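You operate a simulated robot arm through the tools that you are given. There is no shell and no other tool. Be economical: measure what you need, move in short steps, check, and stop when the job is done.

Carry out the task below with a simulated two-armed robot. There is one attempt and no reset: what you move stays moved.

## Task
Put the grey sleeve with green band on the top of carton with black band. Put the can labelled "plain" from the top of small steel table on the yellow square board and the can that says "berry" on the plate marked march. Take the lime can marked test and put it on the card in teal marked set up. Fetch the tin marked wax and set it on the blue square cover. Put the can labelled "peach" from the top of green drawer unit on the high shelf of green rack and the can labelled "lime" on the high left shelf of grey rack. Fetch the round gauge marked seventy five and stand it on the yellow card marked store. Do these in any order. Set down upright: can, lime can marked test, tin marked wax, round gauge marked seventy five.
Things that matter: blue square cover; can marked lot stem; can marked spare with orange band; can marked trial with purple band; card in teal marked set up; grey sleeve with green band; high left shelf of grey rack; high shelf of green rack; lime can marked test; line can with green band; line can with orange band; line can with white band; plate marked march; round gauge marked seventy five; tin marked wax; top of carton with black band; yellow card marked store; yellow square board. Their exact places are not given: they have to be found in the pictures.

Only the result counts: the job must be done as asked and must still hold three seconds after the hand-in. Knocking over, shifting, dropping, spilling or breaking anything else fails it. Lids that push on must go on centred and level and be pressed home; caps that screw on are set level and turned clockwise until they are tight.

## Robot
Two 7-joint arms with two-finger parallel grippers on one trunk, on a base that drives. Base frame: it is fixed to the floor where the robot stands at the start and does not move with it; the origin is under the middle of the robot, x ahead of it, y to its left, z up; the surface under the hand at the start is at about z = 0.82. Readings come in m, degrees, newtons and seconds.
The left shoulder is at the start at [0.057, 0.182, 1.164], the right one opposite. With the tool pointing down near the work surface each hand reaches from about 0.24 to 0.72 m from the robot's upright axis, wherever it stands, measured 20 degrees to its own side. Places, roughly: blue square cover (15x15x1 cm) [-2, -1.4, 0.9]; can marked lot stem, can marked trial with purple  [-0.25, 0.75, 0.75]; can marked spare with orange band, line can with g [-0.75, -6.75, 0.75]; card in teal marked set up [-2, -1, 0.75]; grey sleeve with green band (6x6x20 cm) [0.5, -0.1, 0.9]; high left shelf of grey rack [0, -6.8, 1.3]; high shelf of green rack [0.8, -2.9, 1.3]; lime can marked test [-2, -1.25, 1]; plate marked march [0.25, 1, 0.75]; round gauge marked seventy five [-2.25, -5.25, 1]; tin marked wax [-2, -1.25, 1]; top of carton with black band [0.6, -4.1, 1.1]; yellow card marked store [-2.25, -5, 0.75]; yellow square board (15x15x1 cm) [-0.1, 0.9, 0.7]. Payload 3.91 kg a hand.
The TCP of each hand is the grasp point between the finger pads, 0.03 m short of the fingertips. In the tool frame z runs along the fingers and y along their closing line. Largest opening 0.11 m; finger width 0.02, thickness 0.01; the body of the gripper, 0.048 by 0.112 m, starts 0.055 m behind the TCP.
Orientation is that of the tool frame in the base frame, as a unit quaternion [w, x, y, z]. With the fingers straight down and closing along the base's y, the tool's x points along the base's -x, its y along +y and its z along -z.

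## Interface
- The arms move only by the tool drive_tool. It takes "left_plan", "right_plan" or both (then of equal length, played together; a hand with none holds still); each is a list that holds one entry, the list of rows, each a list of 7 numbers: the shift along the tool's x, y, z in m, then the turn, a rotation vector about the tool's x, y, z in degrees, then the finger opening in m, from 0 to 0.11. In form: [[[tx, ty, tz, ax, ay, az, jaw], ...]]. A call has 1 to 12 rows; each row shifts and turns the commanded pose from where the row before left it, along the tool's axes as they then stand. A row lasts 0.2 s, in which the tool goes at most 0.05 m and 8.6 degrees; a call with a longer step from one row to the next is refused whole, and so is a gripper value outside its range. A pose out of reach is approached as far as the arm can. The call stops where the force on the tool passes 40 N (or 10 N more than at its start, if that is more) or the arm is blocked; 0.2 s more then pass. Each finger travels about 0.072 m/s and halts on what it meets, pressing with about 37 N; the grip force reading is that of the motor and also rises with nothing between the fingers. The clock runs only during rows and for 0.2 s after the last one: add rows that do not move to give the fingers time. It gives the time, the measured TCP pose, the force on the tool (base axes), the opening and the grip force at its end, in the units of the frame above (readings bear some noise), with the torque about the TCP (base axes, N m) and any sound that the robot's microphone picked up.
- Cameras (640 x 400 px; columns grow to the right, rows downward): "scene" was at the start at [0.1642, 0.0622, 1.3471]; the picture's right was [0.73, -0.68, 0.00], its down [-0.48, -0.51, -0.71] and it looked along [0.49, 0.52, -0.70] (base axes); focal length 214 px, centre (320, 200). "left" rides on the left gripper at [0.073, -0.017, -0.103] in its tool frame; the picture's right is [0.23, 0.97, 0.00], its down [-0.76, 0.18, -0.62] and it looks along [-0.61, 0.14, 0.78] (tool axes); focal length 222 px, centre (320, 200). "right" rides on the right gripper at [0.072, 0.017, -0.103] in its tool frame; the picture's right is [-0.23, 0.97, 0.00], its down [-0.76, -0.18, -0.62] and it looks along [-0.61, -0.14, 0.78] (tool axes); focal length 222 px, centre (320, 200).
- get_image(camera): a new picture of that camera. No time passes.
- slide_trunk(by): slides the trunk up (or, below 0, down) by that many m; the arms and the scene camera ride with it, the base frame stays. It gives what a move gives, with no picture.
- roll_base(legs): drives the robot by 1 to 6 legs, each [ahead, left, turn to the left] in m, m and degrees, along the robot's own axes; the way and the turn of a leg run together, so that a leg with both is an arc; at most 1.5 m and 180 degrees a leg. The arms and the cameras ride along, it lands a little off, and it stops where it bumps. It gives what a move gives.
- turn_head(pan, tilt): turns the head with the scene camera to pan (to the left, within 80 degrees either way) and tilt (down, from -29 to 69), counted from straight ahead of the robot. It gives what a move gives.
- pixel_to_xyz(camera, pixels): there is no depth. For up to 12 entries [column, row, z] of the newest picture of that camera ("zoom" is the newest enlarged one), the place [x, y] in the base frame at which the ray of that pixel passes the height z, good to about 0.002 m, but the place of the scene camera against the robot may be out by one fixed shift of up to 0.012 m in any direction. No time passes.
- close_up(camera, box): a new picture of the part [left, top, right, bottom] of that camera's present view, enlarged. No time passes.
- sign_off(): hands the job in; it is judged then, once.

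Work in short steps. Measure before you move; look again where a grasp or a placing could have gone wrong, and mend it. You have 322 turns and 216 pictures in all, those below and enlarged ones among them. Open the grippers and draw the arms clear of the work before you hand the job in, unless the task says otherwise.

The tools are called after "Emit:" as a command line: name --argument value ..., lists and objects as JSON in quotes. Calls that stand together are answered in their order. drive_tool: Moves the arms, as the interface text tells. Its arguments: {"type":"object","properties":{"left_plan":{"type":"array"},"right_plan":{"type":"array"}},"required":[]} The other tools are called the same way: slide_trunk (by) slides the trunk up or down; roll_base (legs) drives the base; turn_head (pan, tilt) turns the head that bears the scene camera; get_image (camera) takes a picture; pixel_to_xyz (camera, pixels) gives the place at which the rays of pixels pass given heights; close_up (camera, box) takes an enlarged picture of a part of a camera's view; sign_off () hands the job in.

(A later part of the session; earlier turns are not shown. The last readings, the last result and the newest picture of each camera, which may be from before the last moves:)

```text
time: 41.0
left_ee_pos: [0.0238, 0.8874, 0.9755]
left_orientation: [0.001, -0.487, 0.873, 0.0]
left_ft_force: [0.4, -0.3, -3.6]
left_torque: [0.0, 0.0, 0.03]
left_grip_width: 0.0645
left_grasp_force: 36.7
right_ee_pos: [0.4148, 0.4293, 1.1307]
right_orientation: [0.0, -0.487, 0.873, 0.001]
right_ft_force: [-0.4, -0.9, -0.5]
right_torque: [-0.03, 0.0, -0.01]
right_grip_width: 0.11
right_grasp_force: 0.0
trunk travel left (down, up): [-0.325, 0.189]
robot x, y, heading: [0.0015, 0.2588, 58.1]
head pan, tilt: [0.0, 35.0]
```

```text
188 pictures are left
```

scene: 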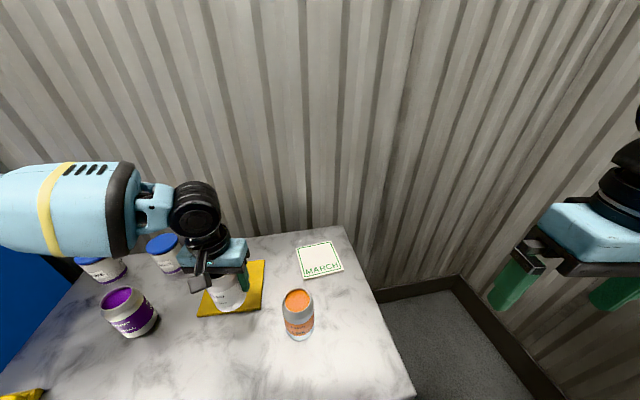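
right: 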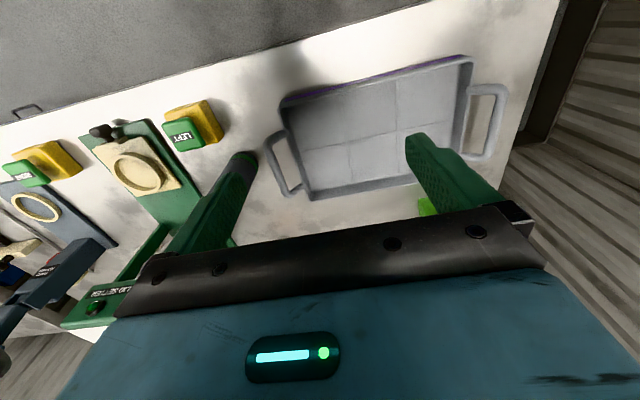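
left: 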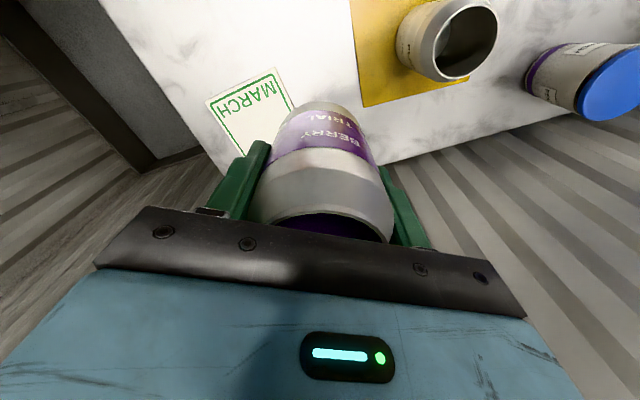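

Shift to the plate centre (0.137,0.914) and check.

Emit:
drive_tool --left_plan '[[[-0.0274, -0.0273, 0, 0, 0, 0, 0.05], [-0.0274, -0.0273, 0, 0, 0, 0, 0.05], [-0.0274, -0.0273, 0, 0, 0, 0, 0.05], [0, 0, 0.04, 0, 0, 0, 0.05], [0, 0, 0.04, 0, 0, 0, 0.05], [0, 0, 0.03, 0, 0, 0, 0.05], [0, 0, 0, 0, 0, 0, 0.05]]]'

Emit:
get_image --camera "left"

```text
time: 42.6
left_ee_pos: [0.1179, 0.9109, 0.8657]
left_orientation: [0.0, -0.487, 0.874, 0.0]
left_ft_force: [-0.6, -0.4, -3.5]
left_torque: [0.02, -0.02, -0.01]
left_grip_width: 0.0645
left_grasp_force: 36.6
left hand out of reach, approached as far as the arm can: row 3
right_ee_pos: [0.4156, 0.4302, 1.1308]
right_orientation: [0.0, -0.486, 0.874, 0.0]
right_ft_force: [0.1, -0.1, 0.1]
right_torque: [0.02, -0.02, 0.0]
right_grip_width: 0.11
right_grasp_force: 0.0
trunk travel left (down, up): [-0.325, 0.189]
robot x, y, heading: [0.0015, 0.2586, 57.9]
head pan, tilt: [0.0, 35.0]
```

```text
187 pictures are left
```

left: 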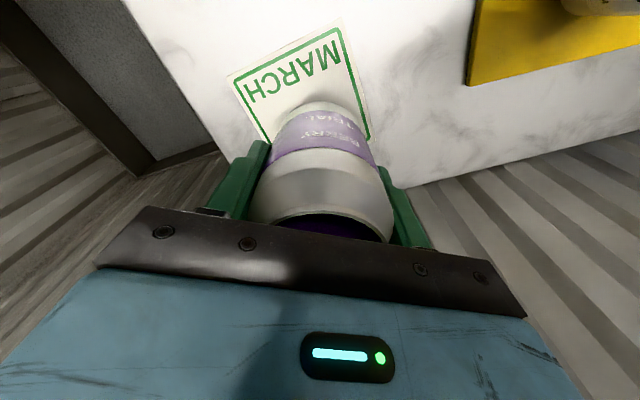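

2 cm short at the plate; try the remaining shift.

Emit:
drive_tool --left_plan '[[[-0.0126, -0.0146, 0, 0, 0, 0, 0.05], [0, 0, 0.03, 0, 0, 0, 0.05], [0, 0, 0, 0, 0, 0, 0.05]]]'

Emit:
get_image --camera "left"

```text
time: 43.4
left_ee_pos: [0.127, 0.912, 0.8375]
left_orientation: [0.0, -0.487, 0.873, 0.0]
left_ft_force: [-0.2, 0.0, -3.3]
left_torque: [0.02, -0.01, 0.01]
left_grip_width: 0.0649
left_grasp_force: 36.6
left hand out of reach, approached as far as the arm can: row 1
right_ee_pos: [0.4154, 0.4294, 1.1315]
right_orientation: [0.0, -0.486, 0.874, 0.0]
right_ft_force: [0.7, -0.1, -0.8]
right_torque: [0.01, 0.0, 0.0]
right_grip_width: 0.1098
right_grasp_force: 0.0
trunk travel left (down, up): [-0.325, 0.189]
robot x, y, heading: [-0.0026, 0.2583, 58.1]
head pan, tilt: [0.0, 35.0]
```

```text
186 pictures are left
```

left: 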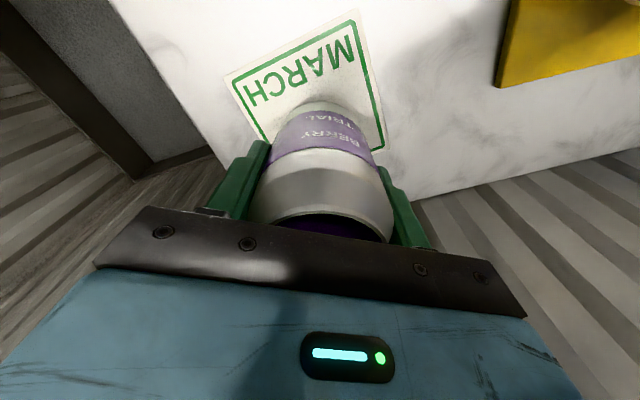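

Within 1 cm of the centre. Lower to TCP≈0.794 and release.

Emit:
drive_tool --left_plan '[[[0, 0, 0.025, 0, 0, 0, 0.05], [0, 0, 0.013, 0, 0, 0, 0.05], [0, 0, 0.006, 0, 0, 0, 0.05], [0, 0, 0, 0, 0, 0, 0.05]]]'

Emit:
get_image --camera "left"

```text
time: 44.4
left_ee_pos: [0.127, 0.9125, 0.7956]
left_orientation: [0.002, -0.488, 0.873, 0.001]
left_ft_force: [-1.2, 0.8, 12.8]
left_torque: [-0.11, 0.3, -0.03]
left_grip_width: 0.0646
left_grasp_force: 37.1
right_ee_pos: [0.4153, 0.4276, 1.1316]
right_orientation: [0.001, -0.487, 0.874, 0.0]
right_ft_force: [-0.4, -0.3, 0.2]
right_torque: [-0.01, -0.03, 0.03]
right_grip_width: 0.1101
right_grasp_force: 0.2
trunk travel left (down, up): [-0.325, 0.189]
robot x, y, heading: [-0.003, 0.2579, 58.3]
head pan, tilt: [0.0, 35.0]
```

```text
185 pictures are left
```

left: 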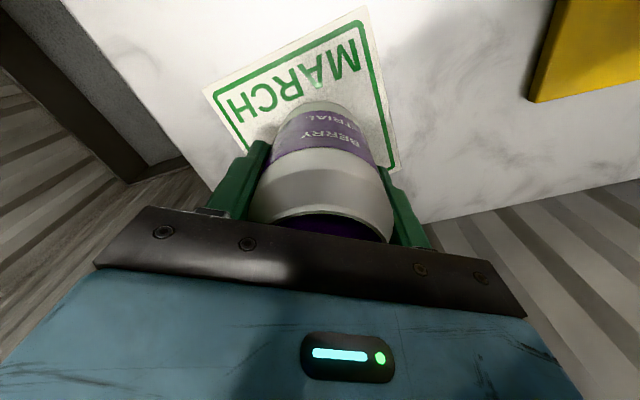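

Contact felt (12.8 N). Open and rise straight up.

Emit:
drive_tool --left_plan '[[[0, 0, 0, 0, 0, 0, 0.065], [0, 0, 0, 0, 0, 0, 0.085], [0, 0, 0, 0, 0, 0, 0.11], [0, 0, 0, 0, 0, 0, 0.11], [0, 0, -0.04, 0, 0, 0, 0.11], [0, 0, -0.04, 0, 0, 0, 0.11], [0, 0, -0.04, 0, 0, 0, 0.11], [0, 0, -0.04, 0, 0, 0, 0.11], [0.04, 0, 0, 0, 0, 0, 0.11], [0.04, 0, 0, 0, 0, 0, 0.11], [0.04, 0, 0, 0, 0, 0, 0.11]]]'

Emit:
get_image --camera "scene"

```text
time: 46.8
left_ee_pos: [0.063, 0.8088, 0.9531]
left_orientation: [0.002, -0.487, 0.874, 0.001]
left_ft_force: [-0.8, 0.4, 0.6]
left_torque: [0.03, 0.02, 0.01]
left_grip_width: 0.1099
left_grasp_force: 0.0
right_ee_pos: [0.4147, 0.4277, 1.1316]
right_orientation: [0.0, -0.487, 0.874, 0.0]
right_ft_force: [0.3, 0.2, 0.7]
right_torque: [0.0, 0.0, 0.0]
right_grip_width: 0.1099
right_grasp_force: 0.0
trunk travel left (down, up): [-0.325, 0.189]
robot x, y, heading: [-0.0004, 0.2562, 58.1]
head pan, tilt: [0.0, 35.0]
```

```text
184 pictures are left
```

scene: 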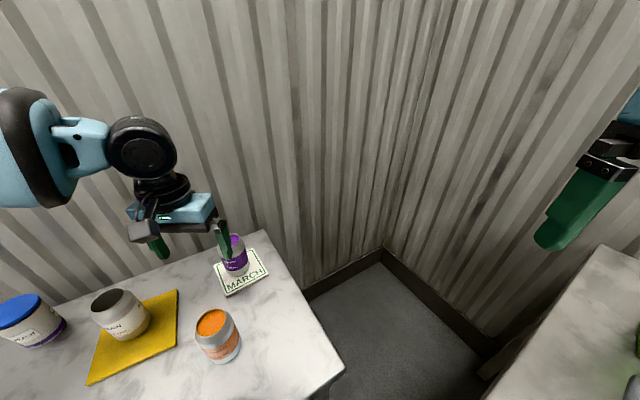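

Both cans stand on their boards. Retract the left hand, raise the trunk, then go back to the starting place facing the first table.

Emit:
drive_tool --left_plan '[[[0.03, 0, -0.03, 0, 0, 0, 0.11], [0.03, 0, -0.03, 0, 0, 0, 0.11], [0.03, 0, -0.03, 0, 0, 0, 0.11], [0.04, 0, 0, 0, 0, 0, 0.11], [0.04, 0, 0, 0, 0, 0, 0.11]]]'

Emit:
slide_trunk --by 0.1

Emit:
roll_base --legs '[[0, 0, 32], [-0.26, 0, 0], [0, 0, -90]]'

Emit:
turn_head --pan 0 --tilt 45

Emit:
get_image --camera "scene"

```text
time: 48.0
left_ee_pos: [-0.0252, 0.6632, 1.0429]
left_orientation: [0.0, -0.487, 0.874, 0.001]
left_ft_force: [-0.4, -0.2, 0.0]
left_torque: [0.05, 0.0, 0.01]
left_grip_width: 0.1099
left_grasp_force: 0.2
right_ee_pos: [0.4146, 0.4279, 1.1299]
right_orientation: [0.001, -0.486, 0.874, 0.001]
right_ft_force: [0.1, -0.4, 0.3]
right_torque: [-0.03, -0.04, 0.01]
right_grip_width: 0.1098
right_grasp_force: 0.1
trunk travel left (down, up): [-0.325, 0.189]
robot x, y, heading: [0.0043, 0.2589, 58.6]
head pan, tilt: [0.0, 35.0]
```

```text
time: 49.3
left_ee_pos: [-0.0256, 0.6656, 1.1418]
left_orientation: [0.0, -0.487, 0.873, 0.001]
left_ft_force: [0.3, 0.4, 0.8]
left_torque: [0.0, 0.02, -0.03]
left_grip_width: 0.11
left_grasp_force: 0.1
right_ee_pos: [0.4152, 0.4287, 1.2315]
right_orientation: [-0.001, -0.487, 0.874, 0.0]
right_ft_force: [1.0, -0.3, -0.2]
right_torque: [0.02, 0.01, -0.04]
right_grip_width: 0.1099
right_grasp_force: 0.1
trunk travel left (down, up): [-0.425, 0.089]
robot x, y, heading: [0.0, 0.2625, 58.0]
head pan, tilt: [0.0, 35.0]
```

```text
time: 56.6
left_ee_pos: [0.3345, 0.2274, 1.1438]
left_orientation: [0.001, 0.009, 1.0, 0.0]
left_ft_force: [0.3, 0.0, 0.1]
left_torque: [0.01, 0.04, -0.01]
left_grip_width: 0.1101
left_grasp_force: 0.0
right_ee_pos: [0.355, -0.2735, 1.2316]
right_orientation: [0.0, 0.01, 1.0, 0.0]
right_ft_force: [0.1, 0.2, -0.9]
right_torque: [-0.01, 0.04, 0.0]
right_grip_width: 0.1099
right_grasp_force: 0.0
trunk travel left (down, up): [-0.425, 0.089]
robot x, y, heading: [-0.0022, 0.0006, -1.2]
head pan, tilt: [0.0, 35.0]
```

```text
time: 57.3
left_ee_pos: [0.3341, 0.2278, 1.1415]
left_orientation: [0.0, 0.01, 1.0, 0.0]
left_ft_force: [-0.3, 0.4, -0.3]
left_torque: [0.01, 0.0, 0.03]
left_grip_width: 0.11
left_grasp_force: 0.2
right_ee_pos: [0.3557, -0.2732, 1.232]
right_orientation: [0.001, 0.01, 1.0, 0.0]
right_ft_force: [0.3, 0.0, -0.5]
right_torque: [0.02, 0.02, 0.01]
right_grip_width: 0.1101
right_grasp_force: 0.1
trunk travel left (down, up): [-0.425, 0.089]
robot x, y, heading: [-0.0021, 0.0003, -1.3]
head pan, tilt: [0.0, 45.0]
```

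```text
183 pictures are left
```

scene: 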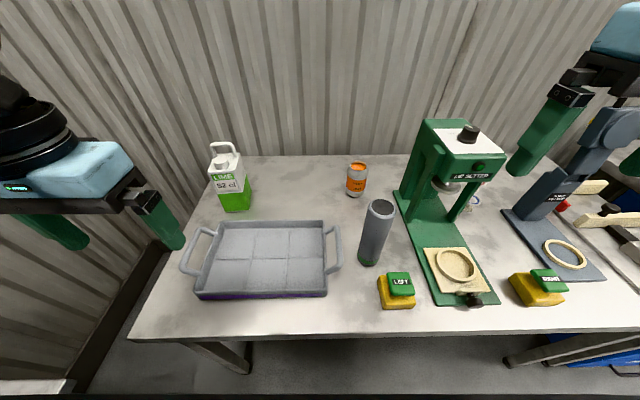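

Sleeve top (381,209), base (369,260) next to the press. Measure it.

Emit:
pixel_to_xyz --camera "scene" --pixels '[[381, 208, 1.02], [369, 265, 0.82], [369, 260, 0.82], [425, 150, 1.1], [500, 165, 1.1], [480, 265, 0.87]]'

Emit:
close_up --camera "scene" --box '[330, 110, 520, 310]'

```text
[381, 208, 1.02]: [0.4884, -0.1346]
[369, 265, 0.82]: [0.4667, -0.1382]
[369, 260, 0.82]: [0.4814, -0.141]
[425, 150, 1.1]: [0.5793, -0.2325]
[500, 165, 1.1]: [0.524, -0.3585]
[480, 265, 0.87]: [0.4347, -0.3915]
```

```text
2.00 times, centred on (425, 210) of scene
```

zoom: 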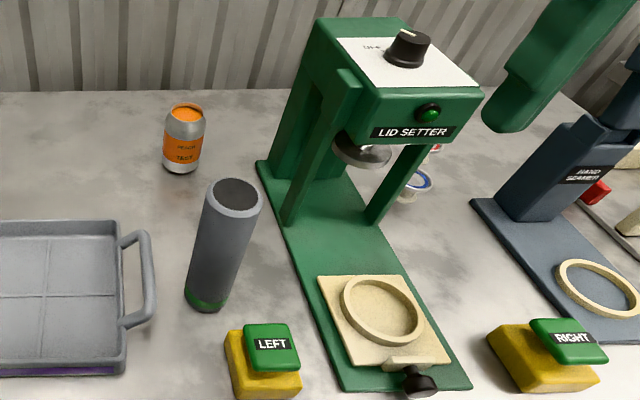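

The press is right beside the sleeve, so the left hand from the other side is safer. Tuck the right hand back and shift the base right 0.28 m.

Emit:
drive_tool --right_plan '[[[0.04, 0, 0, 0, 0, 0, 0.11], [0.04, 0, 0, 0, 0, 0, 0.11], [0.03, 0, 0, 0, 0, 0, 0.11]]]'

Emit:
roll_base --legs '[[0, -0.28, 1]]'

Emit:
get_image --camera "left"

Emit:
get_image --camera "scene"

```text
time: 58.1
left_ee_pos: [0.3334, 0.227, 1.1417]
left_orientation: [0.001, 0.01, 1.0, 0.001]
left_ft_force: [0.1, 0.7, -0.3]
left_torque: [0.02, 0.02, 0.05]
left_grip_width: 0.1103
left_grasp_force: 0.0
right_ee_pos: [0.2443, -0.2706, 1.2306]
right_orientation: [-0.001, 0.01, 1.0, 0.0]
right_ft_force: [-0.2, -0.2, 0.9]
right_torque: [0.02, -0.01, -0.01]
right_grip_width: 0.11
right_grasp_force: 0.1
trunk travel left (down, up): [-0.425, 0.089]
robot x, y, heading: [-0.0021, -0.0007, -1.1]
head pan, tilt: [0.0, 45.0]
```

```text
time: 61.1
left_ee_pos: [0.3278, -0.0468, 1.1426]
left_orientation: [0.001, 0.002, 1.0, 0.0]
left_ft_force: [0.2, -0.1, -0.4]
left_torque: [0.0, -0.01, 0.0]
left_grip_width: 0.1102
left_grasp_force: 0.0
right_ee_pos: [0.2462, -0.5473, 1.2317]
right_orientation: [0.0, 0.001, 1.0, -0.001]
right_ft_force: [0.5, 0.6, -0.4]
right_torque: [-0.03, -0.04, 0.03]
right_grip_width: 0.1098
right_grasp_force: 0.1
trunk travel left (down, up): [-0.425, 0.089]
robot x, y, heading: [-0.007, -0.2817, -0.0]
head pan, tilt: [0.0, 45.0]
```

```text
181 pictures are left
```

left: 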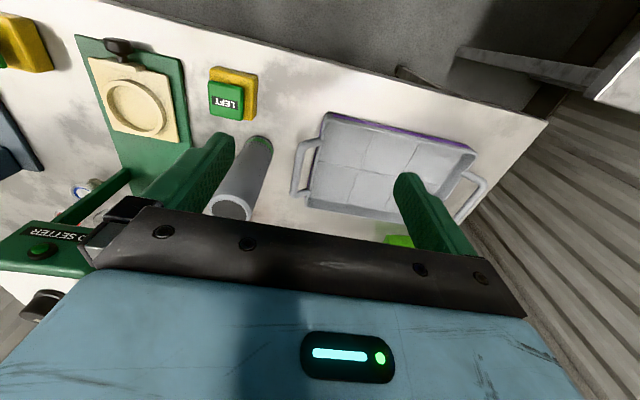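

```text
180 pictures are left
```

scene: 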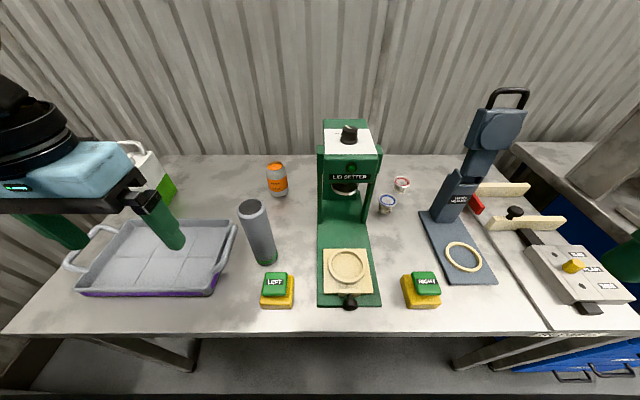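

Measure sleeve from both views and the press clearances.

Emit:
pixel_to_xyz --camera "left" --pixels '[[231, 206, 1.02], [259, 145, 0.82], [45, 250, 1.1]]'

Emit:
pixel_to_xyz --camera "scene" --pixels '[[254, 207, 1.02], [265, 258, 0.82], [318, 150, 1.1], [320, 220, 0.83]]'

```text
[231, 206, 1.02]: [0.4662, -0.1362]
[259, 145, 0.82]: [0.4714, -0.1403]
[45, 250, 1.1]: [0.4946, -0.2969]
```

```text
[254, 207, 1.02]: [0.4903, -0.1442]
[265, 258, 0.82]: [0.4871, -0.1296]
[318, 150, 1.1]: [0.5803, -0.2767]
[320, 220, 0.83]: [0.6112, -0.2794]
```

Move above the sleeve at (0.475,-0.137) and check.

Emit:
drive_tool --left_plan '[[[-0.0368, -0.0225, 0.01, 0, 0, 0, 0.11], [-0.0368, -0.0225, 0.01, 0, 0, 0, 0.11], [-0.0368, -0.0225, 0.01, 0, 0, 0, 0.11], [-0.0368, -0.0225, 0.01, 0, 0, 0, 0.11], [0, 0, 0, 0, 0, 0, 0.11]]]'

Emit:
get_image --camera "left"

```text
time: 62.3
left_ee_pos: [0.4723, -0.1365, 1.1036]
left_orientation: [0.0, 0.001, 1.0, 0.0]
left_ft_force: [-1.0, -0.3, 0.0]
left_torque: [-0.05, -0.02, 0.0]
left_grip_width: 0.11
left_grasp_force: 0.1
right_ee_pos: [0.2442, -0.5458, 1.2318]
right_orientation: [0.001, 0.002, 1.0, 0.0]
right_ft_force: [-0.3, 0.0, 0.7]
right_torque: [0.02, -0.02, -0.04]
right_grip_width: 0.1102
right_grasp_force: 0.0
trunk travel left (down, up): [-0.425, 0.089]
robot x, y, heading: [-0.007, -0.2779, -0.0]
head pan, tilt: [0.0, 45.0]
```

```text
179 pictures are left
```

left: 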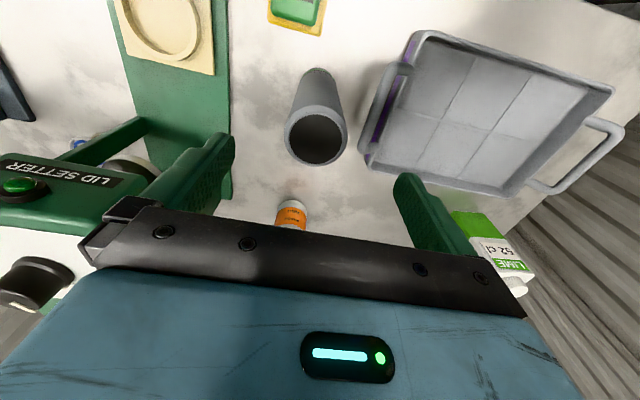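

Emit:
pixel_to_xyz --camera "left" --pixels '[[317, 137, 1.02], [317, 137, 1.01], [140, 215, 1.1]]'

```text
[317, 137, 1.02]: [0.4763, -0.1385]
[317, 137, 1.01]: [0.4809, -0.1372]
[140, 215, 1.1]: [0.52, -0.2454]
```

Aligned. Descend to TCP 0.985 and grip the sleeve.

Emit:
drive_tool --left_plan '[[[-0.005, -0.002, 0.04, 0, 0, 0, 0.11], [0, 0, 0.04, 0, 0, 0, 0.11], [0, 0, 0.037, 0, 0, 0, 0.11], [0, 0, 0, 0, 0, 0, 0.08], [0, 0, 0, 0, 0, 0, 0.05], [0, 0, 0, 0, 0, 0, 0.04], [0, 0, 0, 0, 0, 0, 0.04], [0, 0, -0.04, 0, 0, 0, 0.04], [0, 0, -0.04, 0, 0, 0, 0.04], [0, 0, -0.04, 0, 0, 0, 0.04], [0, 0, -0.04, 0, 0, 0, 0.04], [0, 0, -0.04, 0, 0, 0, 0.04]]]'

Emit:
get_image --camera "left"

```text
time: 64.9
left_ee_pos: [0.4692, -0.1161, 1.1735]
left_orientation: [0.002, 0.002, 1.0, 0.0]
left_ft_force: [0.0, 0.1, -0.8]
left_torque: [-0.02, -0.02, 0.01]
left_grip_width: 0.0564
left_grasp_force: 37.1
left hand out of reach, approached as far as the arm can: row 11, 12
right_ee_pos: [0.2449, -0.5459, 1.2313]
right_orientation: [0.0, 0.002, 1.0, 0.0]
right_ft_force: [0.2, -0.3, -0.6]
right_torque: [-0.03, -0.02, -0.02]
right_grip_width: 0.1102
right_grasp_force: 0.1
trunk travel left (down, up): [-0.425, 0.089]
robot x, y, heading: [-0.0071, -0.2801, -0.3]
head pan, tilt: [0.0, 45.0]
```

```text
178 pictures are left
```

left: 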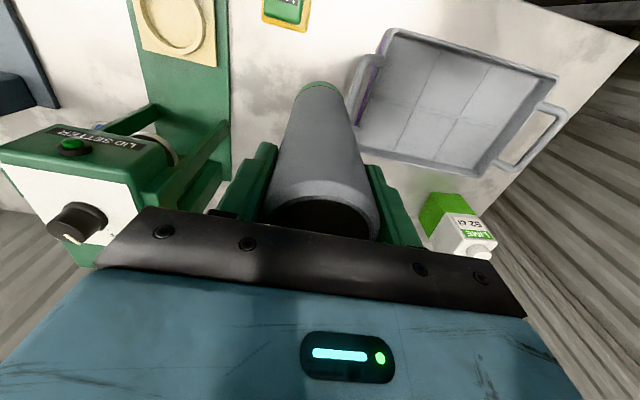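

Sleeve held. Raise the trunk, draw the hand in, back off, and look down the aisle.

Emit:
slide_trunk --by 0.085

Emit:
drive_tool --left_plan '[[[0.04, 0.03, 0, 0, 0, 0, 0.04], [0.04, 0.03, 0, 0, 0, 0, 0.04], [0.04, 0.03, 0, 0, 0, 0, 0.04], [0, 0, 0, 0, 0, 0, 0.04]]]'

Emit:
roll_base --legs '[[-0.3, 0, 0]]'

Emit:
turn_head --pan -80 --tilt 25

Emit:
get_image --camera "scene"

```text
time: 66.2
left_ee_pos: [0.4454, -0.1149, 1.3106]
left_orientation: [0.06, 0.001, 0.998, 0.0]
left_ft_force: [0.8, -1.0, -0.2]
left_torque: [-0.01, 0.01, 0.02]
left_grip_width: 0.0565
left_grasp_force: 37.0
right_ee_pos: [0.2473, -0.5465, 1.3156]
right_orientation: [-0.002, 0.002, 1.0, 0.0]
right_ft_force: [-0.6, 0.3, 0.2]
right_torque: [-0.02, 0.02, -0.02]
right_grip_width: 0.1102
right_grasp_force: 0.1
trunk travel left (down, up): [-0.51, 0.004]
robot x, y, heading: [-0.0045, -0.2817, -0.2]
head pan, tilt: [0.0, 45.0]
```

```text
time: 67.2
left_ee_pos: [0.325, -0.0249, 1.2975]
left_orientation: [0.06, 0.001, 0.998, 0.0]
left_ft_force: [-1.2, 0.0, -0.2]
left_torque: [0.02, 0.01, 0.04]
left_grip_width: 0.0562
left_grasp_force: 37.1
right_ee_pos: [0.2466, -0.5475, 1.3156]
right_orientation: [0.0, 0.002, 1.0, 0.0]
right_ft_force: [0.0, 0.3, 0.5]
right_torque: [0.01, -0.01, 0.01]
right_grip_width: 0.1098
right_grasp_force: 0.1
trunk travel left (down, up): [-0.51, 0.004]
robot x, y, heading: [-0.0075, -0.2791, -0.0]
head pan, tilt: [0.0, 45.0]
```

```text
time: 69.2
left_ee_pos: [0.0294, -0.0232, 1.2974]
left_orientation: [0.061, 0.001, 0.998, 0.0]
left_ft_force: [-0.7, 0.1, 1.1]
left_torque: [0.01, -0.04, -0.03]
left_grip_width: 0.0564
left_grasp_force: 37.5
right_ee_pos: [-0.049, -0.5454, 1.3162]
right_orientation: [-0.001, 0.002, 1.0, 0.0]
right_ft_force: [-0.1, 0.0, -0.6]
right_torque: [0.01, 0.02, -0.03]
right_grip_width: 0.1099
right_grasp_force: 0.2
trunk travel left (down, up): [-0.51, 0.004]
robot x, y, heading: [-0.2982, -0.2799, -0.0]
head pan, tilt: [0.0, 45.0]
```

```text
time: 70.7
left_ee_pos: [0.0287, -0.023, 1.2969]
left_orientation: [0.06, 0.001, 0.998, 0.0]
left_ft_force: [-0.3, 0.1, -0.1]
left_torque: [-0.02, -0.03, 0.01]
left_grip_width: 0.0563
left_grasp_force: 36.7
right_ee_pos: [-0.0483, -0.546, 1.3164]
right_orientation: [0.0, 0.002, 1.0, 0.0]
right_ft_force: [0.5, 0.1, -0.5]
right_torque: [0.0, -0.01, 0.02]
right_grip_width: 0.1099
right_grasp_force: 0.0
trunk travel left (down, up): [-0.51, 0.004]
robot x, y, heading: [-0.3022, -0.2826, 0.1]
head pan, tilt: [-80.0, 25.0]
```

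```text
177 pictures are left
```

scene: 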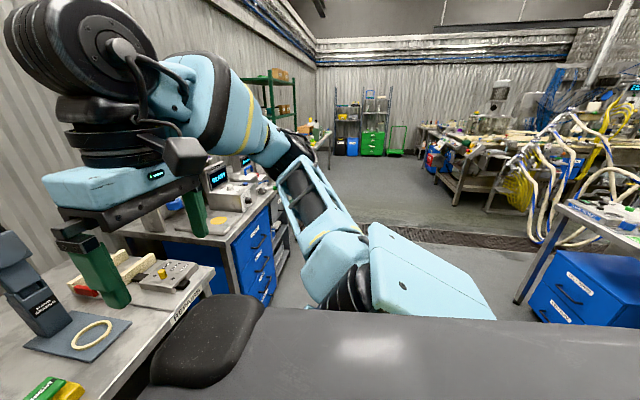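

Now correct the small tool tilt and turn the base to face down the aisle (−y), then look.

Emit:
drive_tool --left_plan '[[[0, 0, 0, 0, 6.9, 0, 0.04], [0, 0, 0, 0, 0, 0, 0.04]]]'

Emit:
roll_base --legs '[[-0.15, 0, 0], [0, 0, -90]]'

Emit:
turn_head --pan 0 --tilt 20

Emit:
get_image --camera "scene"

```text
time: 71.3
left_ee_pos: [0.0298, -0.0224, 1.2972]
left_orientation: [0.001, 0.001, 1.0, 0.001]
left_ft_force: [-0.1, 0.0, -0.9]
left_torque: [0.02, -0.02, -0.01]
left_grip_width: 0.0563
left_grasp_force: 37.5
right_ee_pos: [-0.0493, -0.5462, 1.316]
right_orientation: [0.0, 0.002, 1.0, 0.001]
right_ft_force: [-0.8, 0.3, 0.6]
right_torque: [-0.02, 0.0, -0.04]
right_grip_width: 0.1101
right_grasp_force: 0.1
trunk travel left (down, up): [-0.51, 0.004]
robot x, y, heading: [-0.2995, -0.2828, -0.1]
head pan, tilt: [-80.0, 25.0]
```

```text
time: 76.5
left_ee_pos: [-0.1913, -0.6067, 1.2969]
left_orientation: [0.0, 0.703, 0.712, -0.001]
left_ft_force: [0.7, 0.1, -0.7]
left_torque: [-0.02, 0.0, 0.01]
left_grip_width: 0.0562
left_grasp_force: 37.6
right_ee_pos: [-0.7142, -0.5355, 1.3164]
right_orientation: [-0.001, 0.703, 0.711, 0.001]
right_ft_force: [0.0, -0.1, 0.3]
right_torque: [0.0, 0.04, 0.0]
right_grip_width: 0.11
right_grasp_force: 0.1
trunk travel left (down, up): [-0.51, 0.004]
robot x, y, heading: [-0.4547, -0.2791, -89.6]
head pan, tilt: [-80.0, 25.0]
```

```text
time: 78.0
left_ee_pos: [-0.1904, -0.6061, 1.2974]
left_orientation: [0.001, 0.703, 0.711, 0.0]
left_ft_force: [0.4, 0.6, -0.3]
left_torque: [0.03, 0.0, -0.01]
left_grip_width: 0.0563
left_grasp_force: 36.8
right_ee_pos: [-0.7148, -0.5359, 1.316]
right_orientation: [0.0, 0.703, 0.711, -0.001]
right_ft_force: [0.0, -0.3, 0.1]
right_torque: [0.0, 0.0, -0.04]
right_grip_width: 0.11
right_grasp_force: 0.1
trunk travel left (down, up): [-0.51, 0.004]
robot x, y, heading: [-0.4544, -0.2785, -89.4]
head pan, tilt: [0.0, 20.0]
```

```text
176 pictures are left
```

scene: 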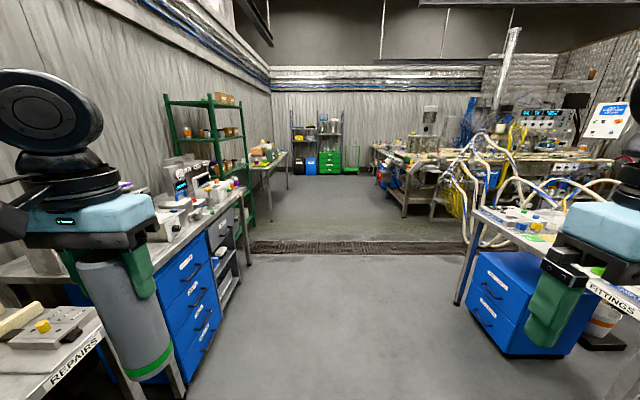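

Clear aisle down to the green drawers at the far end. Measure obstacles: drawer feet (185,385), (240,262), threshold (350,248), right cabinet foot (500,355).

Emit:
pixel_to_xyz --camera "scene" --pixels '[[185, 385, 0.0], [222, 310, 0.0], [252, 262, 0.0], [350, 252, 0.0], [350, 240, 0.0], [505, 355, 0.0], [457, 303, 0.0], [270, 220, 0.0], [288, 190, 0.0], [400, 217, 0.0], [247, 187, 0.85], [215, 100, 1.8]]'

Emit:
close_up --camera "scene" --box '[150, 70, 390, 270]'

```text
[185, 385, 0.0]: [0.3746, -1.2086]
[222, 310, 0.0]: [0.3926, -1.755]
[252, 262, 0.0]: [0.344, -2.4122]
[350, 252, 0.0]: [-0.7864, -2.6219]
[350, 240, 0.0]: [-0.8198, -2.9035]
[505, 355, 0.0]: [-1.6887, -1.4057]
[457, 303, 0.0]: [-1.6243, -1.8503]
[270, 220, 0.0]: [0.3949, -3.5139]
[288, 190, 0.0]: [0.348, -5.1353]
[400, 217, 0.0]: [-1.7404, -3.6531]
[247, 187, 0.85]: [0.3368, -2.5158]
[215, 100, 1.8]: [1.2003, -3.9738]
```

```text
2.00 times, centred on (270, 170) of scene
```

zoom: 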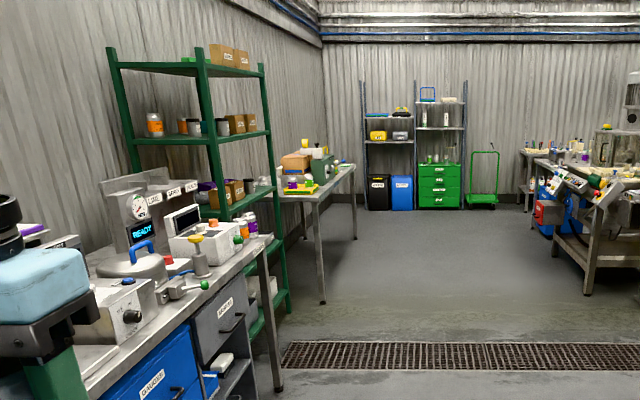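

The dark strip is just a flat drain grate. Drive 3.5 m down the aisle to the far bench with the carton.

Emit:
roll_base --legs '[[1.5, 0, -0.5], [1.2, 0, 0]]'

Emit:
turn_head --pan 40 --tilt 20

Emit:
get_image --camera "scene"

```text
time: 91.1
left_ee_pos: [-0.1977, -3.3156, 1.2989]
left_orientation: [0.0, 0.711, 0.703, -0.002]
left_ft_force: [0.6, 0.4, -0.3]
left_torque: [-0.04, 0.0, 0.01]
left_grip_width: 0.0564
left_grasp_force: 37.3
right_ee_pos: [-0.7185, -3.2301, 1.316]
right_orientation: [0.0, 0.712, 0.703, 0.0]
right_ft_force: [-0.2, 0.4, 0.1]
right_torque: [-0.01, -0.02, 0.03]
right_grip_width: 0.1099
right_grasp_force: 0.0
trunk travel left (down, up): [-0.51, 0.004]
robot x, y, heading: [-0.452, -2.9811, -90.7]
head pan, tilt: [0.0, 20.0]
```

```text
time: 92.2
left_ee_pos: [-0.1981, -3.3146, 1.2974]
left_orientation: [0.0, 0.71, 0.704, -0.001]
left_ft_force: [-0.4, -0.5, 0.1]
left_torque: [0.0, 0.03, -0.01]
left_grip_width: 0.0564
left_grasp_force: 36.8
right_ee_pos: [-0.72, -3.2319, 1.3168]
right_orientation: [0.0, 0.712, 0.703, -0.001]
right_ft_force: [0.0, 0.6, -0.2]
right_torque: [0.02, 0.0, -0.01]
right_grip_width: 0.11
right_grasp_force: 0.1
trunk travel left (down, up): [-0.51, 0.004]
robot x, y, heading: [-0.4513, -2.9815, -90.8]
head pan, tilt: [40.0, 20.0]
```

```text
174 pictures are left
```

scene: 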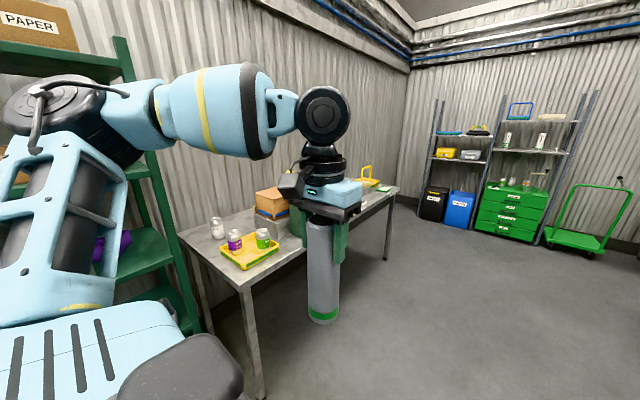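

Advance ~1.1 m and turn left to face the bench with the carton.

Emit:
roll_base --legs '[[1.15, 0, 0], [0, 0, 90]]'

Emit:
turn_head --pan 0 --tilt 30

Emit:
get_image --camera "scene"

```text
time: 101.8
left_ee_pos: [-0.1331, -3.8662, 1.2973]
left_orientation: [0.001, 0.003, 1.0, -0.001]
left_ft_force: [-0.4, -0.4, 0.2]
left_torque: [0.0, -0.01, 0.0]
left_grip_width: 0.0563
left_grasp_force: 36.6
right_ee_pos: [-0.2142, -4.3876, 1.3168]
right_orientation: [0.001, 0.004, 1.0, 0.0]
right_ft_force: [0.6, 0.4, 0.0]
right_torque: [0.01, -0.01, 0.0]
right_grip_width: 0.1101
right_grasp_force: 0.0
trunk travel left (down, up): [-0.51, 0.004]
robot x, y, heading: [-0.4639, -4.1225, -0.3]
head pan, tilt: [40.0, 20.0]
```

```text
time: 102.9
left_ee_pos: [-0.1333, -3.8659, 1.2967]
left_orientation: [0.0, 0.004, 1.0, 0.0]
left_ft_force: [0.5, 0.2, -0.2]
left_torque: [0.01, 0.02, 0.03]
left_grip_width: 0.0562
left_grasp_force: 37.1
right_ee_pos: [-0.2143, -4.3883, 1.3167]
right_orientation: [0.001, 0.003, 1.0, 0.0]
right_ft_force: [-0.1, -0.6, 0.0]
right_torque: [0.01, 0.02, 0.01]
right_grip_width: 0.1099
right_grasp_force: 0.0
trunk travel left (down, up): [-0.51, 0.004]
robot x, y, heading: [-0.4617, -4.1222, -0.6]
head pan, tilt: [0.0, 30.0]
```

```text
173 pictures are left
```

scene: 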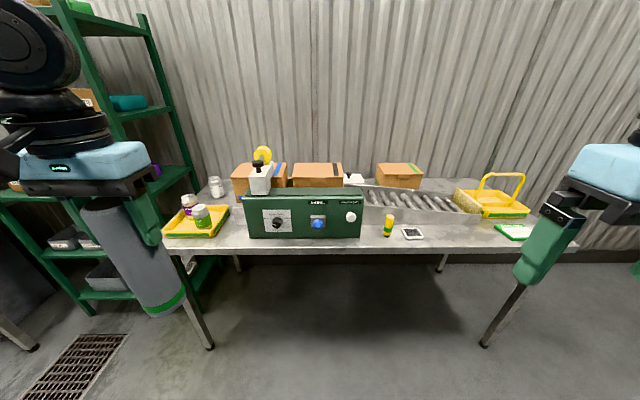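

Several cartons with bands behind a machine; zoom to identify the one with the black band.

Emit:
close_up --camera "scene" --box '[200, 135, 440, 250]'

```text
2.67 times, centred on (320, 192) of scene
```

zoom: 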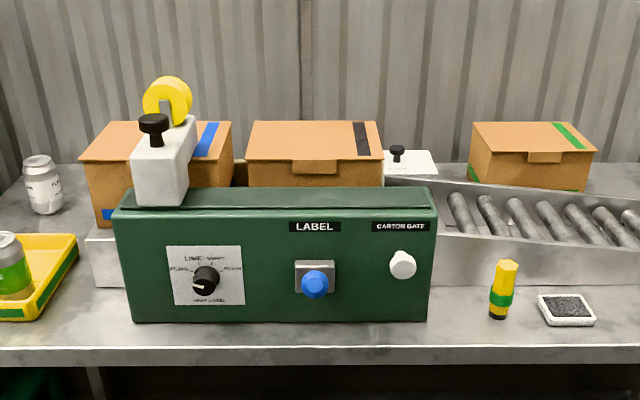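

The middle carton carries the black band. Measure its top corners at plausible heights.

Emit:
pixel_to_xyz --camera "zoom" --pixels '[[247, 160, 1.1], [383, 159, 1.1], [378, 121, 1.1], [252, 122, 1.1], [247, 160, 1.05], [378, 121, 1.05], [114, 210, 1.02], [437, 208, 1.02], [170, 330, 0.82], [167, 80, 1.2]]'

```text
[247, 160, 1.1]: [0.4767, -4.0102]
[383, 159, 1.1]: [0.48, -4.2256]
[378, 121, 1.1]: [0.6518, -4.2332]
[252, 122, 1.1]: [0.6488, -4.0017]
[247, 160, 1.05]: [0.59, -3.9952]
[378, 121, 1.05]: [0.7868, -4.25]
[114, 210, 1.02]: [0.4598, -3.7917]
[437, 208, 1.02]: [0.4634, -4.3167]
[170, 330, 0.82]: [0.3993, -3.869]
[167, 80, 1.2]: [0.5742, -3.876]
```

Shift right 0.2 m (avoiding the tape head) and go ahead 0.42 m.

Emit:
roll_base --legs '[[0, -0.19, 0.5], [0.45, 0, 0]]'

Emit:
get_image --camera "scene"

Emit:
get_image --camera "left"

```text
time: 107.5
left_ee_pos: [0.3138, -4.0545, 1.2988]
left_orientation: [0.001, 0.0, 1.0, -0.001]
left_ft_force: [0.2, 0.3, -0.7]
left_torque: [0.02, 0.0, -0.01]
left_grip_width: 0.0562
left_grasp_force: 37.0
right_ee_pos: [0.2356, -4.5765, 1.3166]
right_orientation: [0.001, 0.001, 1.0, 0.001]
right_ft_force: [-0.5, -0.4, -0.5]
right_torque: [-0.01, -0.02, 0.0]
right_grip_width: 0.1101
right_grasp_force: 0.0
trunk travel left (down, up): [-0.51, 0.004]
robot x, y, heading: [-0.0103, -4.3142, -0.2]
head pan, tilt: [0.0, 30.0]
```

```text
171 pictures are left
```

scene: 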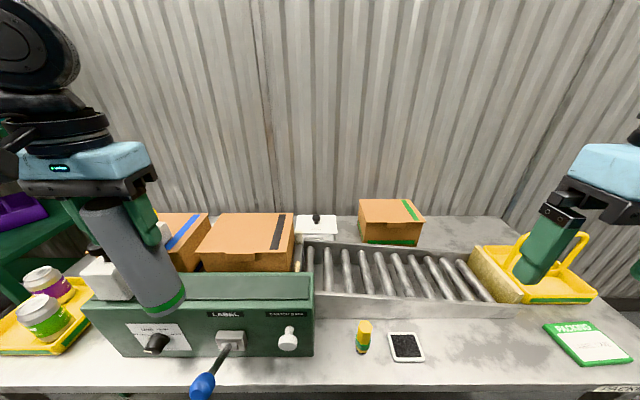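

```text
170 pictures are left
```

left: 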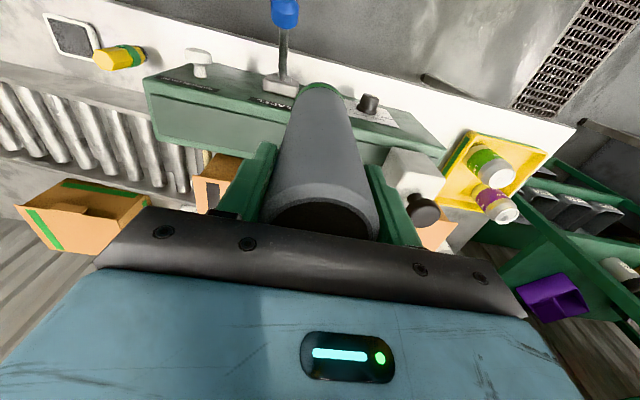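

Measure the carton top again from here for triangulation.

Emit:
pixel_to_xyz --camera "scene" --pixels '[[292, 257, 1.1], [292, 257, 1.05], [292, 257, 1.0], [294, 214, 1.1], [294, 214, 1.05], [294, 214, 1.0], [196, 250, 1.05], [212, 214, 1.05], [315, 320, 1.02], [313, 273, 1.02]]'

```text
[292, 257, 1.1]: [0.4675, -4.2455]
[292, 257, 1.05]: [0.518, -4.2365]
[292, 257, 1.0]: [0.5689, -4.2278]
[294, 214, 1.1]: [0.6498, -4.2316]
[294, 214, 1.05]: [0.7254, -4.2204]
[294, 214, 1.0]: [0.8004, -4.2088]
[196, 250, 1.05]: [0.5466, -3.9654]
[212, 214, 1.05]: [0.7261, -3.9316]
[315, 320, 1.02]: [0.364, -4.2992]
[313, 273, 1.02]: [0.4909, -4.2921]
```

Top-down placing at z≈1.27 and 0.55 m out is beyond reach, so I'll hand the sleeve over to the right hand held with a 30°-pitched tool. First back off and bring the left hand to the middle, while pitching the right hand.

Emit:
roll_base --legs '[[-0.4, 0, 0]]'

Emit:
drive_tool --left_plan '[[[-0.0195, -0.035, 0.016, 0, 0, 0, 0.04], [-0.0195, -0.035, 0.016, 0, 0, 0, 0.04], [-0.0195, -0.035, 0.016, 0, 0, 0, 0.04], [-0.0195, -0.035, 0.016, 0, 0, 0, 0.04], [-0.0195, -0.035, 0.016, 0, 0, 0, 0.04], [-0.0195, -0.035, 0.016, 0, 0, 0, 0.04], [-0.0195, -0.035, 0.016, 0, 0, 0, 0.04], [-0.0195, -0.035, 0.016, 0, 0, 0, 0.04], [0, 0, 0, 0, 0, 0, 0.04], [0, 0, 0, 0, 0, 0, 0.04], [0, 0, 0, 0, 0, 0, 0.04]]]' --right_plan '[[[-0.0138, 0.0155, 0.039, 0, 0, 0, 0.11], [-0.0138, 0.0155, 0.039, 0, 0, 0, 0.11], [-0.0138, 0.0155, 0.039, 0, 0, 0, 0.11], [-0.0138, 0.0155, 0.039, 0, 0, 0, 0.11], [0, 0, 0, 0, -8.57, 0, 0.11], [0, 0, 0, 0, -8.57, 0, 0.11], [0, 0, 0, 0, -8.57, 0, 0.11], [0, 0, 0, 0, -8.57, 0, 0.11], [0, 0, 0, 0, -8.57, 0, 0.11], [0, 0, 0, 0, -8.57, 0, 0.11], [0, 0, 0, 0, -8.57, 0, 0.11]]]'

Emit:
get_image --camera "right"

Emit:
get_image --camera "scene"

```text
time: 110.0
left_ee_pos: [-0.0823, -4.0547, 1.2975]
left_orientation: [0.001, 0.002, 1.0, 0.0]
left_ft_force: [-0.1, -0.1, 0.1]
left_torque: [-0.03, -0.01, 0.02]
left_grip_width: 0.0561
left_grasp_force: 36.6
right_ee_pos: [-0.1614, -4.5765, 1.3163]
right_orientation: [0.0, 0.002, 1.0, 0.0]
right_ft_force: [0.5, 0.0, 0.0]
right_torque: [0.02, 0.0, -0.02]
right_grip_width: 0.11
right_grasp_force: 0.1
trunk travel left (down, up): [-0.51, 0.004]
robot x, y, heading: [-0.4129, -4.3085, -0.3]
head pan, tilt: [0.0, 30.0]
```

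```text
time: 112.4
left_ee_pos: [-0.0049, -4.1835, 1.1991]
left_orientation: [0.001, 0.001, 1.0, 0.0]
left_ft_force: [-0.9, -0.9, 0.7]
left_torque: [0.02, -0.03, 0.0]
left_grip_width: 0.0565
left_grasp_force: 37.3
left hand out of reach, approached as far as the arm can: row 4, 5, 6, 7, 8
right_ee_pos: [0.0001, -4.4861, 1.1884]
right_orientation: [0.501, 0.003, 0.866, -0.002]
right_ft_force: [0.1, -0.1, -0.2]
right_torque: [-0.01, 0.0, 0.0]
right_grip_width: 0.11
right_grasp_force: 0.0
right hand out of reach, approached as far as the arm can: row 7, 8, 9, 10, 11
trunk travel left (down, up): [-0.51, 0.004]
robot x, y, heading: [-0.4116, -4.3104, -0.2]
head pan, tilt: [0.0, 30.0]
```

```text
169 pictures are left
```

right: 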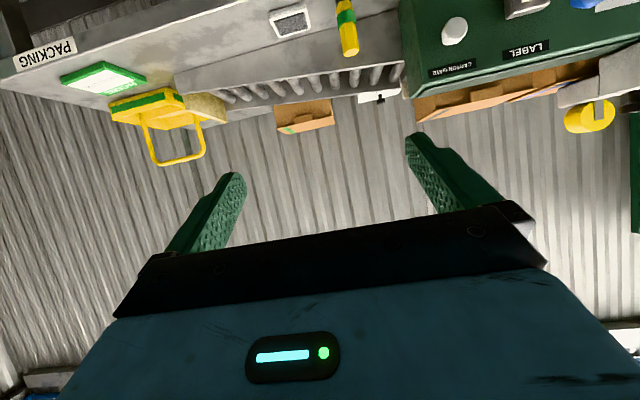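

```text
168 pictures are left
```

scene: 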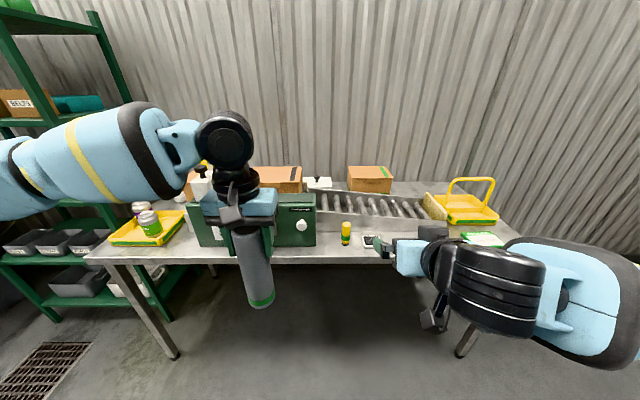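

Lower the left hand 0.2 m first (more reach there), then to the middle front.

Emit:
drive_tool --left_plan '[[[0, 0, 0.04, 0, 0, 0, 0.04], [0, 0, 0.04, 0, 0, 0, 0.04], [0, 0, 0.04, 0, 0, 0, 0.04], [0, 0, 0.04, 0, 0, 0, 0.04], [0, 0, 0.04, 0, 0, 0, 0.04], [-0.025, -0.03, 0, 0, 0, 0, 0.04], [-0.025, -0.03, 0, 0, 0, 0, 0.04], [-0.025, -0.03, 0, 0, 0, 0, 0.04], [-0.025, -0.03, 0, 0, 0, 0, 0.04], [-0.02, 0, 0, 0, 0, 0, 0.04], [0, 0, 0, 0, 0, 0, 0.04]]]'

Emit:
get_image --camera "right"

```text
time: 114.8
left_ee_pos: [0.0396, -4.1539, 1.0565]
left_orientation: [0.002, 0.002, 1.0, -0.002]
left_ft_force: [-0.5, -0.3, 0.5]
left_torque: [0.05, 0.01, 0.04]
left_grip_width: 0.0564
left_grasp_force: 37.0
left hand out of reach, approached as far as the arm can: row 4, 5, 6, 7, 8, 9, 10
right_ee_pos: [-0.0005, -4.4865, 1.187]
right_orientation: [0.5, 0.003, 0.866, -0.002]
right_ft_force: [-0.7, 0.1, 1.6]
right_torque: [0.01, -0.01, 0.0]
right_grip_width: 0.1102
right_grasp_force: 0.0
trunk travel left (down, up): [-0.51, 0.004]
robot x, y, heading: [-0.4144, -4.3083, -0.2]
head pan, tilt: [0.0, 30.0]
```

```text
167 pictures are left
```

right: 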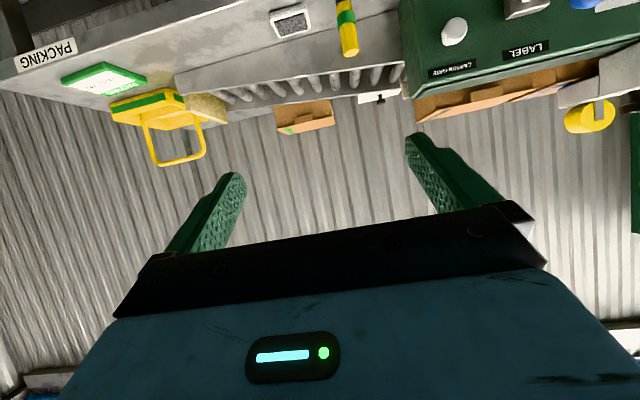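

The left arm is at an awkward limit; instead I'll set the sleeve on the free bench part and regrip it pitched. Return the left hand to a comfortable spot, and restore the right hand.

Emit:
drive_tool --left_plan '[[[0.03, 0.03, -0.02, 0, 0, 0, 0.04], [0.03, 0.03, -0.02, 0, 0, 0, 0.04], [0.03, 0.03, -0.02, 0, 0, 0, 0.04], [0, 0, -0.02, 0, 0, 0, 0.04], [0, 0, 0, 0, 0, 0, 0.04], [0, 0, 0, 0, 0, 0, 0.04], [0, 0, 0, 0, 0, 0, 0.04]]]' --right_plan '[[[0, 0, 0, 0, 8.57, 0, 0.11], [0, 0, 0, 0, 8.57, 0, 0.11], [0, 0, 0, 0, 8.57, 0, 0.11], [0, 0, 0, 0, 8.57, 0, 0.11], [0, 0, 0, 0, 8.57, 0, 0.11], [0, 0, 0, 0, 8.57, 0, 0.11], [0, 0, 0, 0, 8.57, 0, 0.11]]]'

Emit:
drive_tool --right_plan '[[[0.04, -0.02, -0.02, 0, 0, 0, 0.11], [0.04, -0.02, -0.02, 0, 0, 0, 0.11], [0.04, -0.02, -0.02, 0, 0, 0, 0.11], [0.04, -0.02, -0.02, 0, 0, 0, 0.11]]]'

Emit:
get_image --camera "scene"

Emit:
pixel_to_xyz --camera "scene" --pixels '[[400, 245, 0.82], [345, 245, 0.82], [370, 243, 0.82], [440, 245, 0.82], [440, 228, 0.82], [485, 240, 0.82], [370, 222, 0.82], [90, 255, 0.82], [500, 262, 0.82]]'

```text
time: 116.4
left_ee_pos: [-0.0491, -4.0645, 1.1354]
left_orientation: [0.001, 0.002, 1.0, 0.0]
left_ft_force: [0.3, -0.1, -0.7]
left_torque: [0.0, -0.04, -0.02]
left_grip_width: 0.0562
left_grasp_force: 37.1
right_ee_pos: [0.0009, -4.4844, 1.1884]
right_orientation: [-0.003, 0.003, 1.0, -0.001]
right_ft_force: [-0.2, 0.6, 0.9]
right_torque: [0.03, -0.01, 0.0]
right_grip_width: 0.1099
right_grasp_force: 0.0
trunk travel left (down, up): [-0.51, 0.004]
robot x, y, heading: [-0.4133, -4.3113, -0.3]
head pan, tilt: [0.0, 30.0]
```

```text
time: 117.4
left_ee_pos: [-0.0513, -4.0629, 1.1353]
left_orientation: [0.002, 0.002, 1.0, 0.001]
left_ft_force: [-0.3, 0.0, 1.2]
left_torque: [0.03, -0.02, 0.02]
left_grip_width: 0.0561
left_grasp_force: 37.1
right_ee_pos: [-0.162, -4.5665, 1.2691]
right_orientation: [0.001, 0.003, 1.0, 0.0]
right_ft_force: [-0.5, 0.1, -0.5]
right_torque: [0.01, -0.04, -0.03]
right_grip_width: 0.1099
right_grasp_force: 0.0
trunk travel left (down, up): [-0.51, 0.004]
robot x, y, heading: [-0.4135, -4.3108, -0.0]
head pan, tilt: [0.0, 30.0]
```

```text
166 pictures are left
```

scene: 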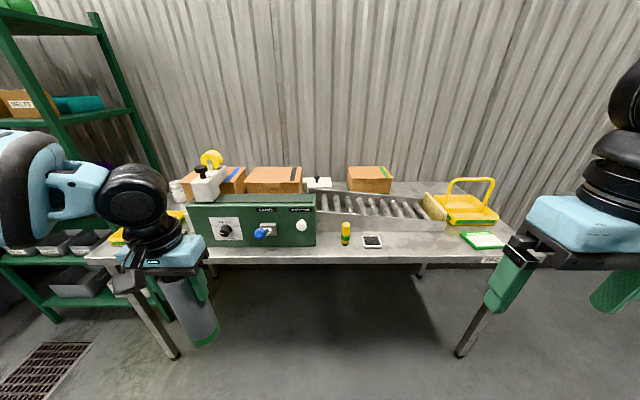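

```text
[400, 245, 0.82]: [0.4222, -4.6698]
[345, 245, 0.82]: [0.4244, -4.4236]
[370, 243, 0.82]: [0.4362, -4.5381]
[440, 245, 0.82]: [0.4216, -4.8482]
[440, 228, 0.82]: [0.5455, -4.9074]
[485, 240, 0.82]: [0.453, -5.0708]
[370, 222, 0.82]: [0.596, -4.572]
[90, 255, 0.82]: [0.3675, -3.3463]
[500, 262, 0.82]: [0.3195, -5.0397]
```

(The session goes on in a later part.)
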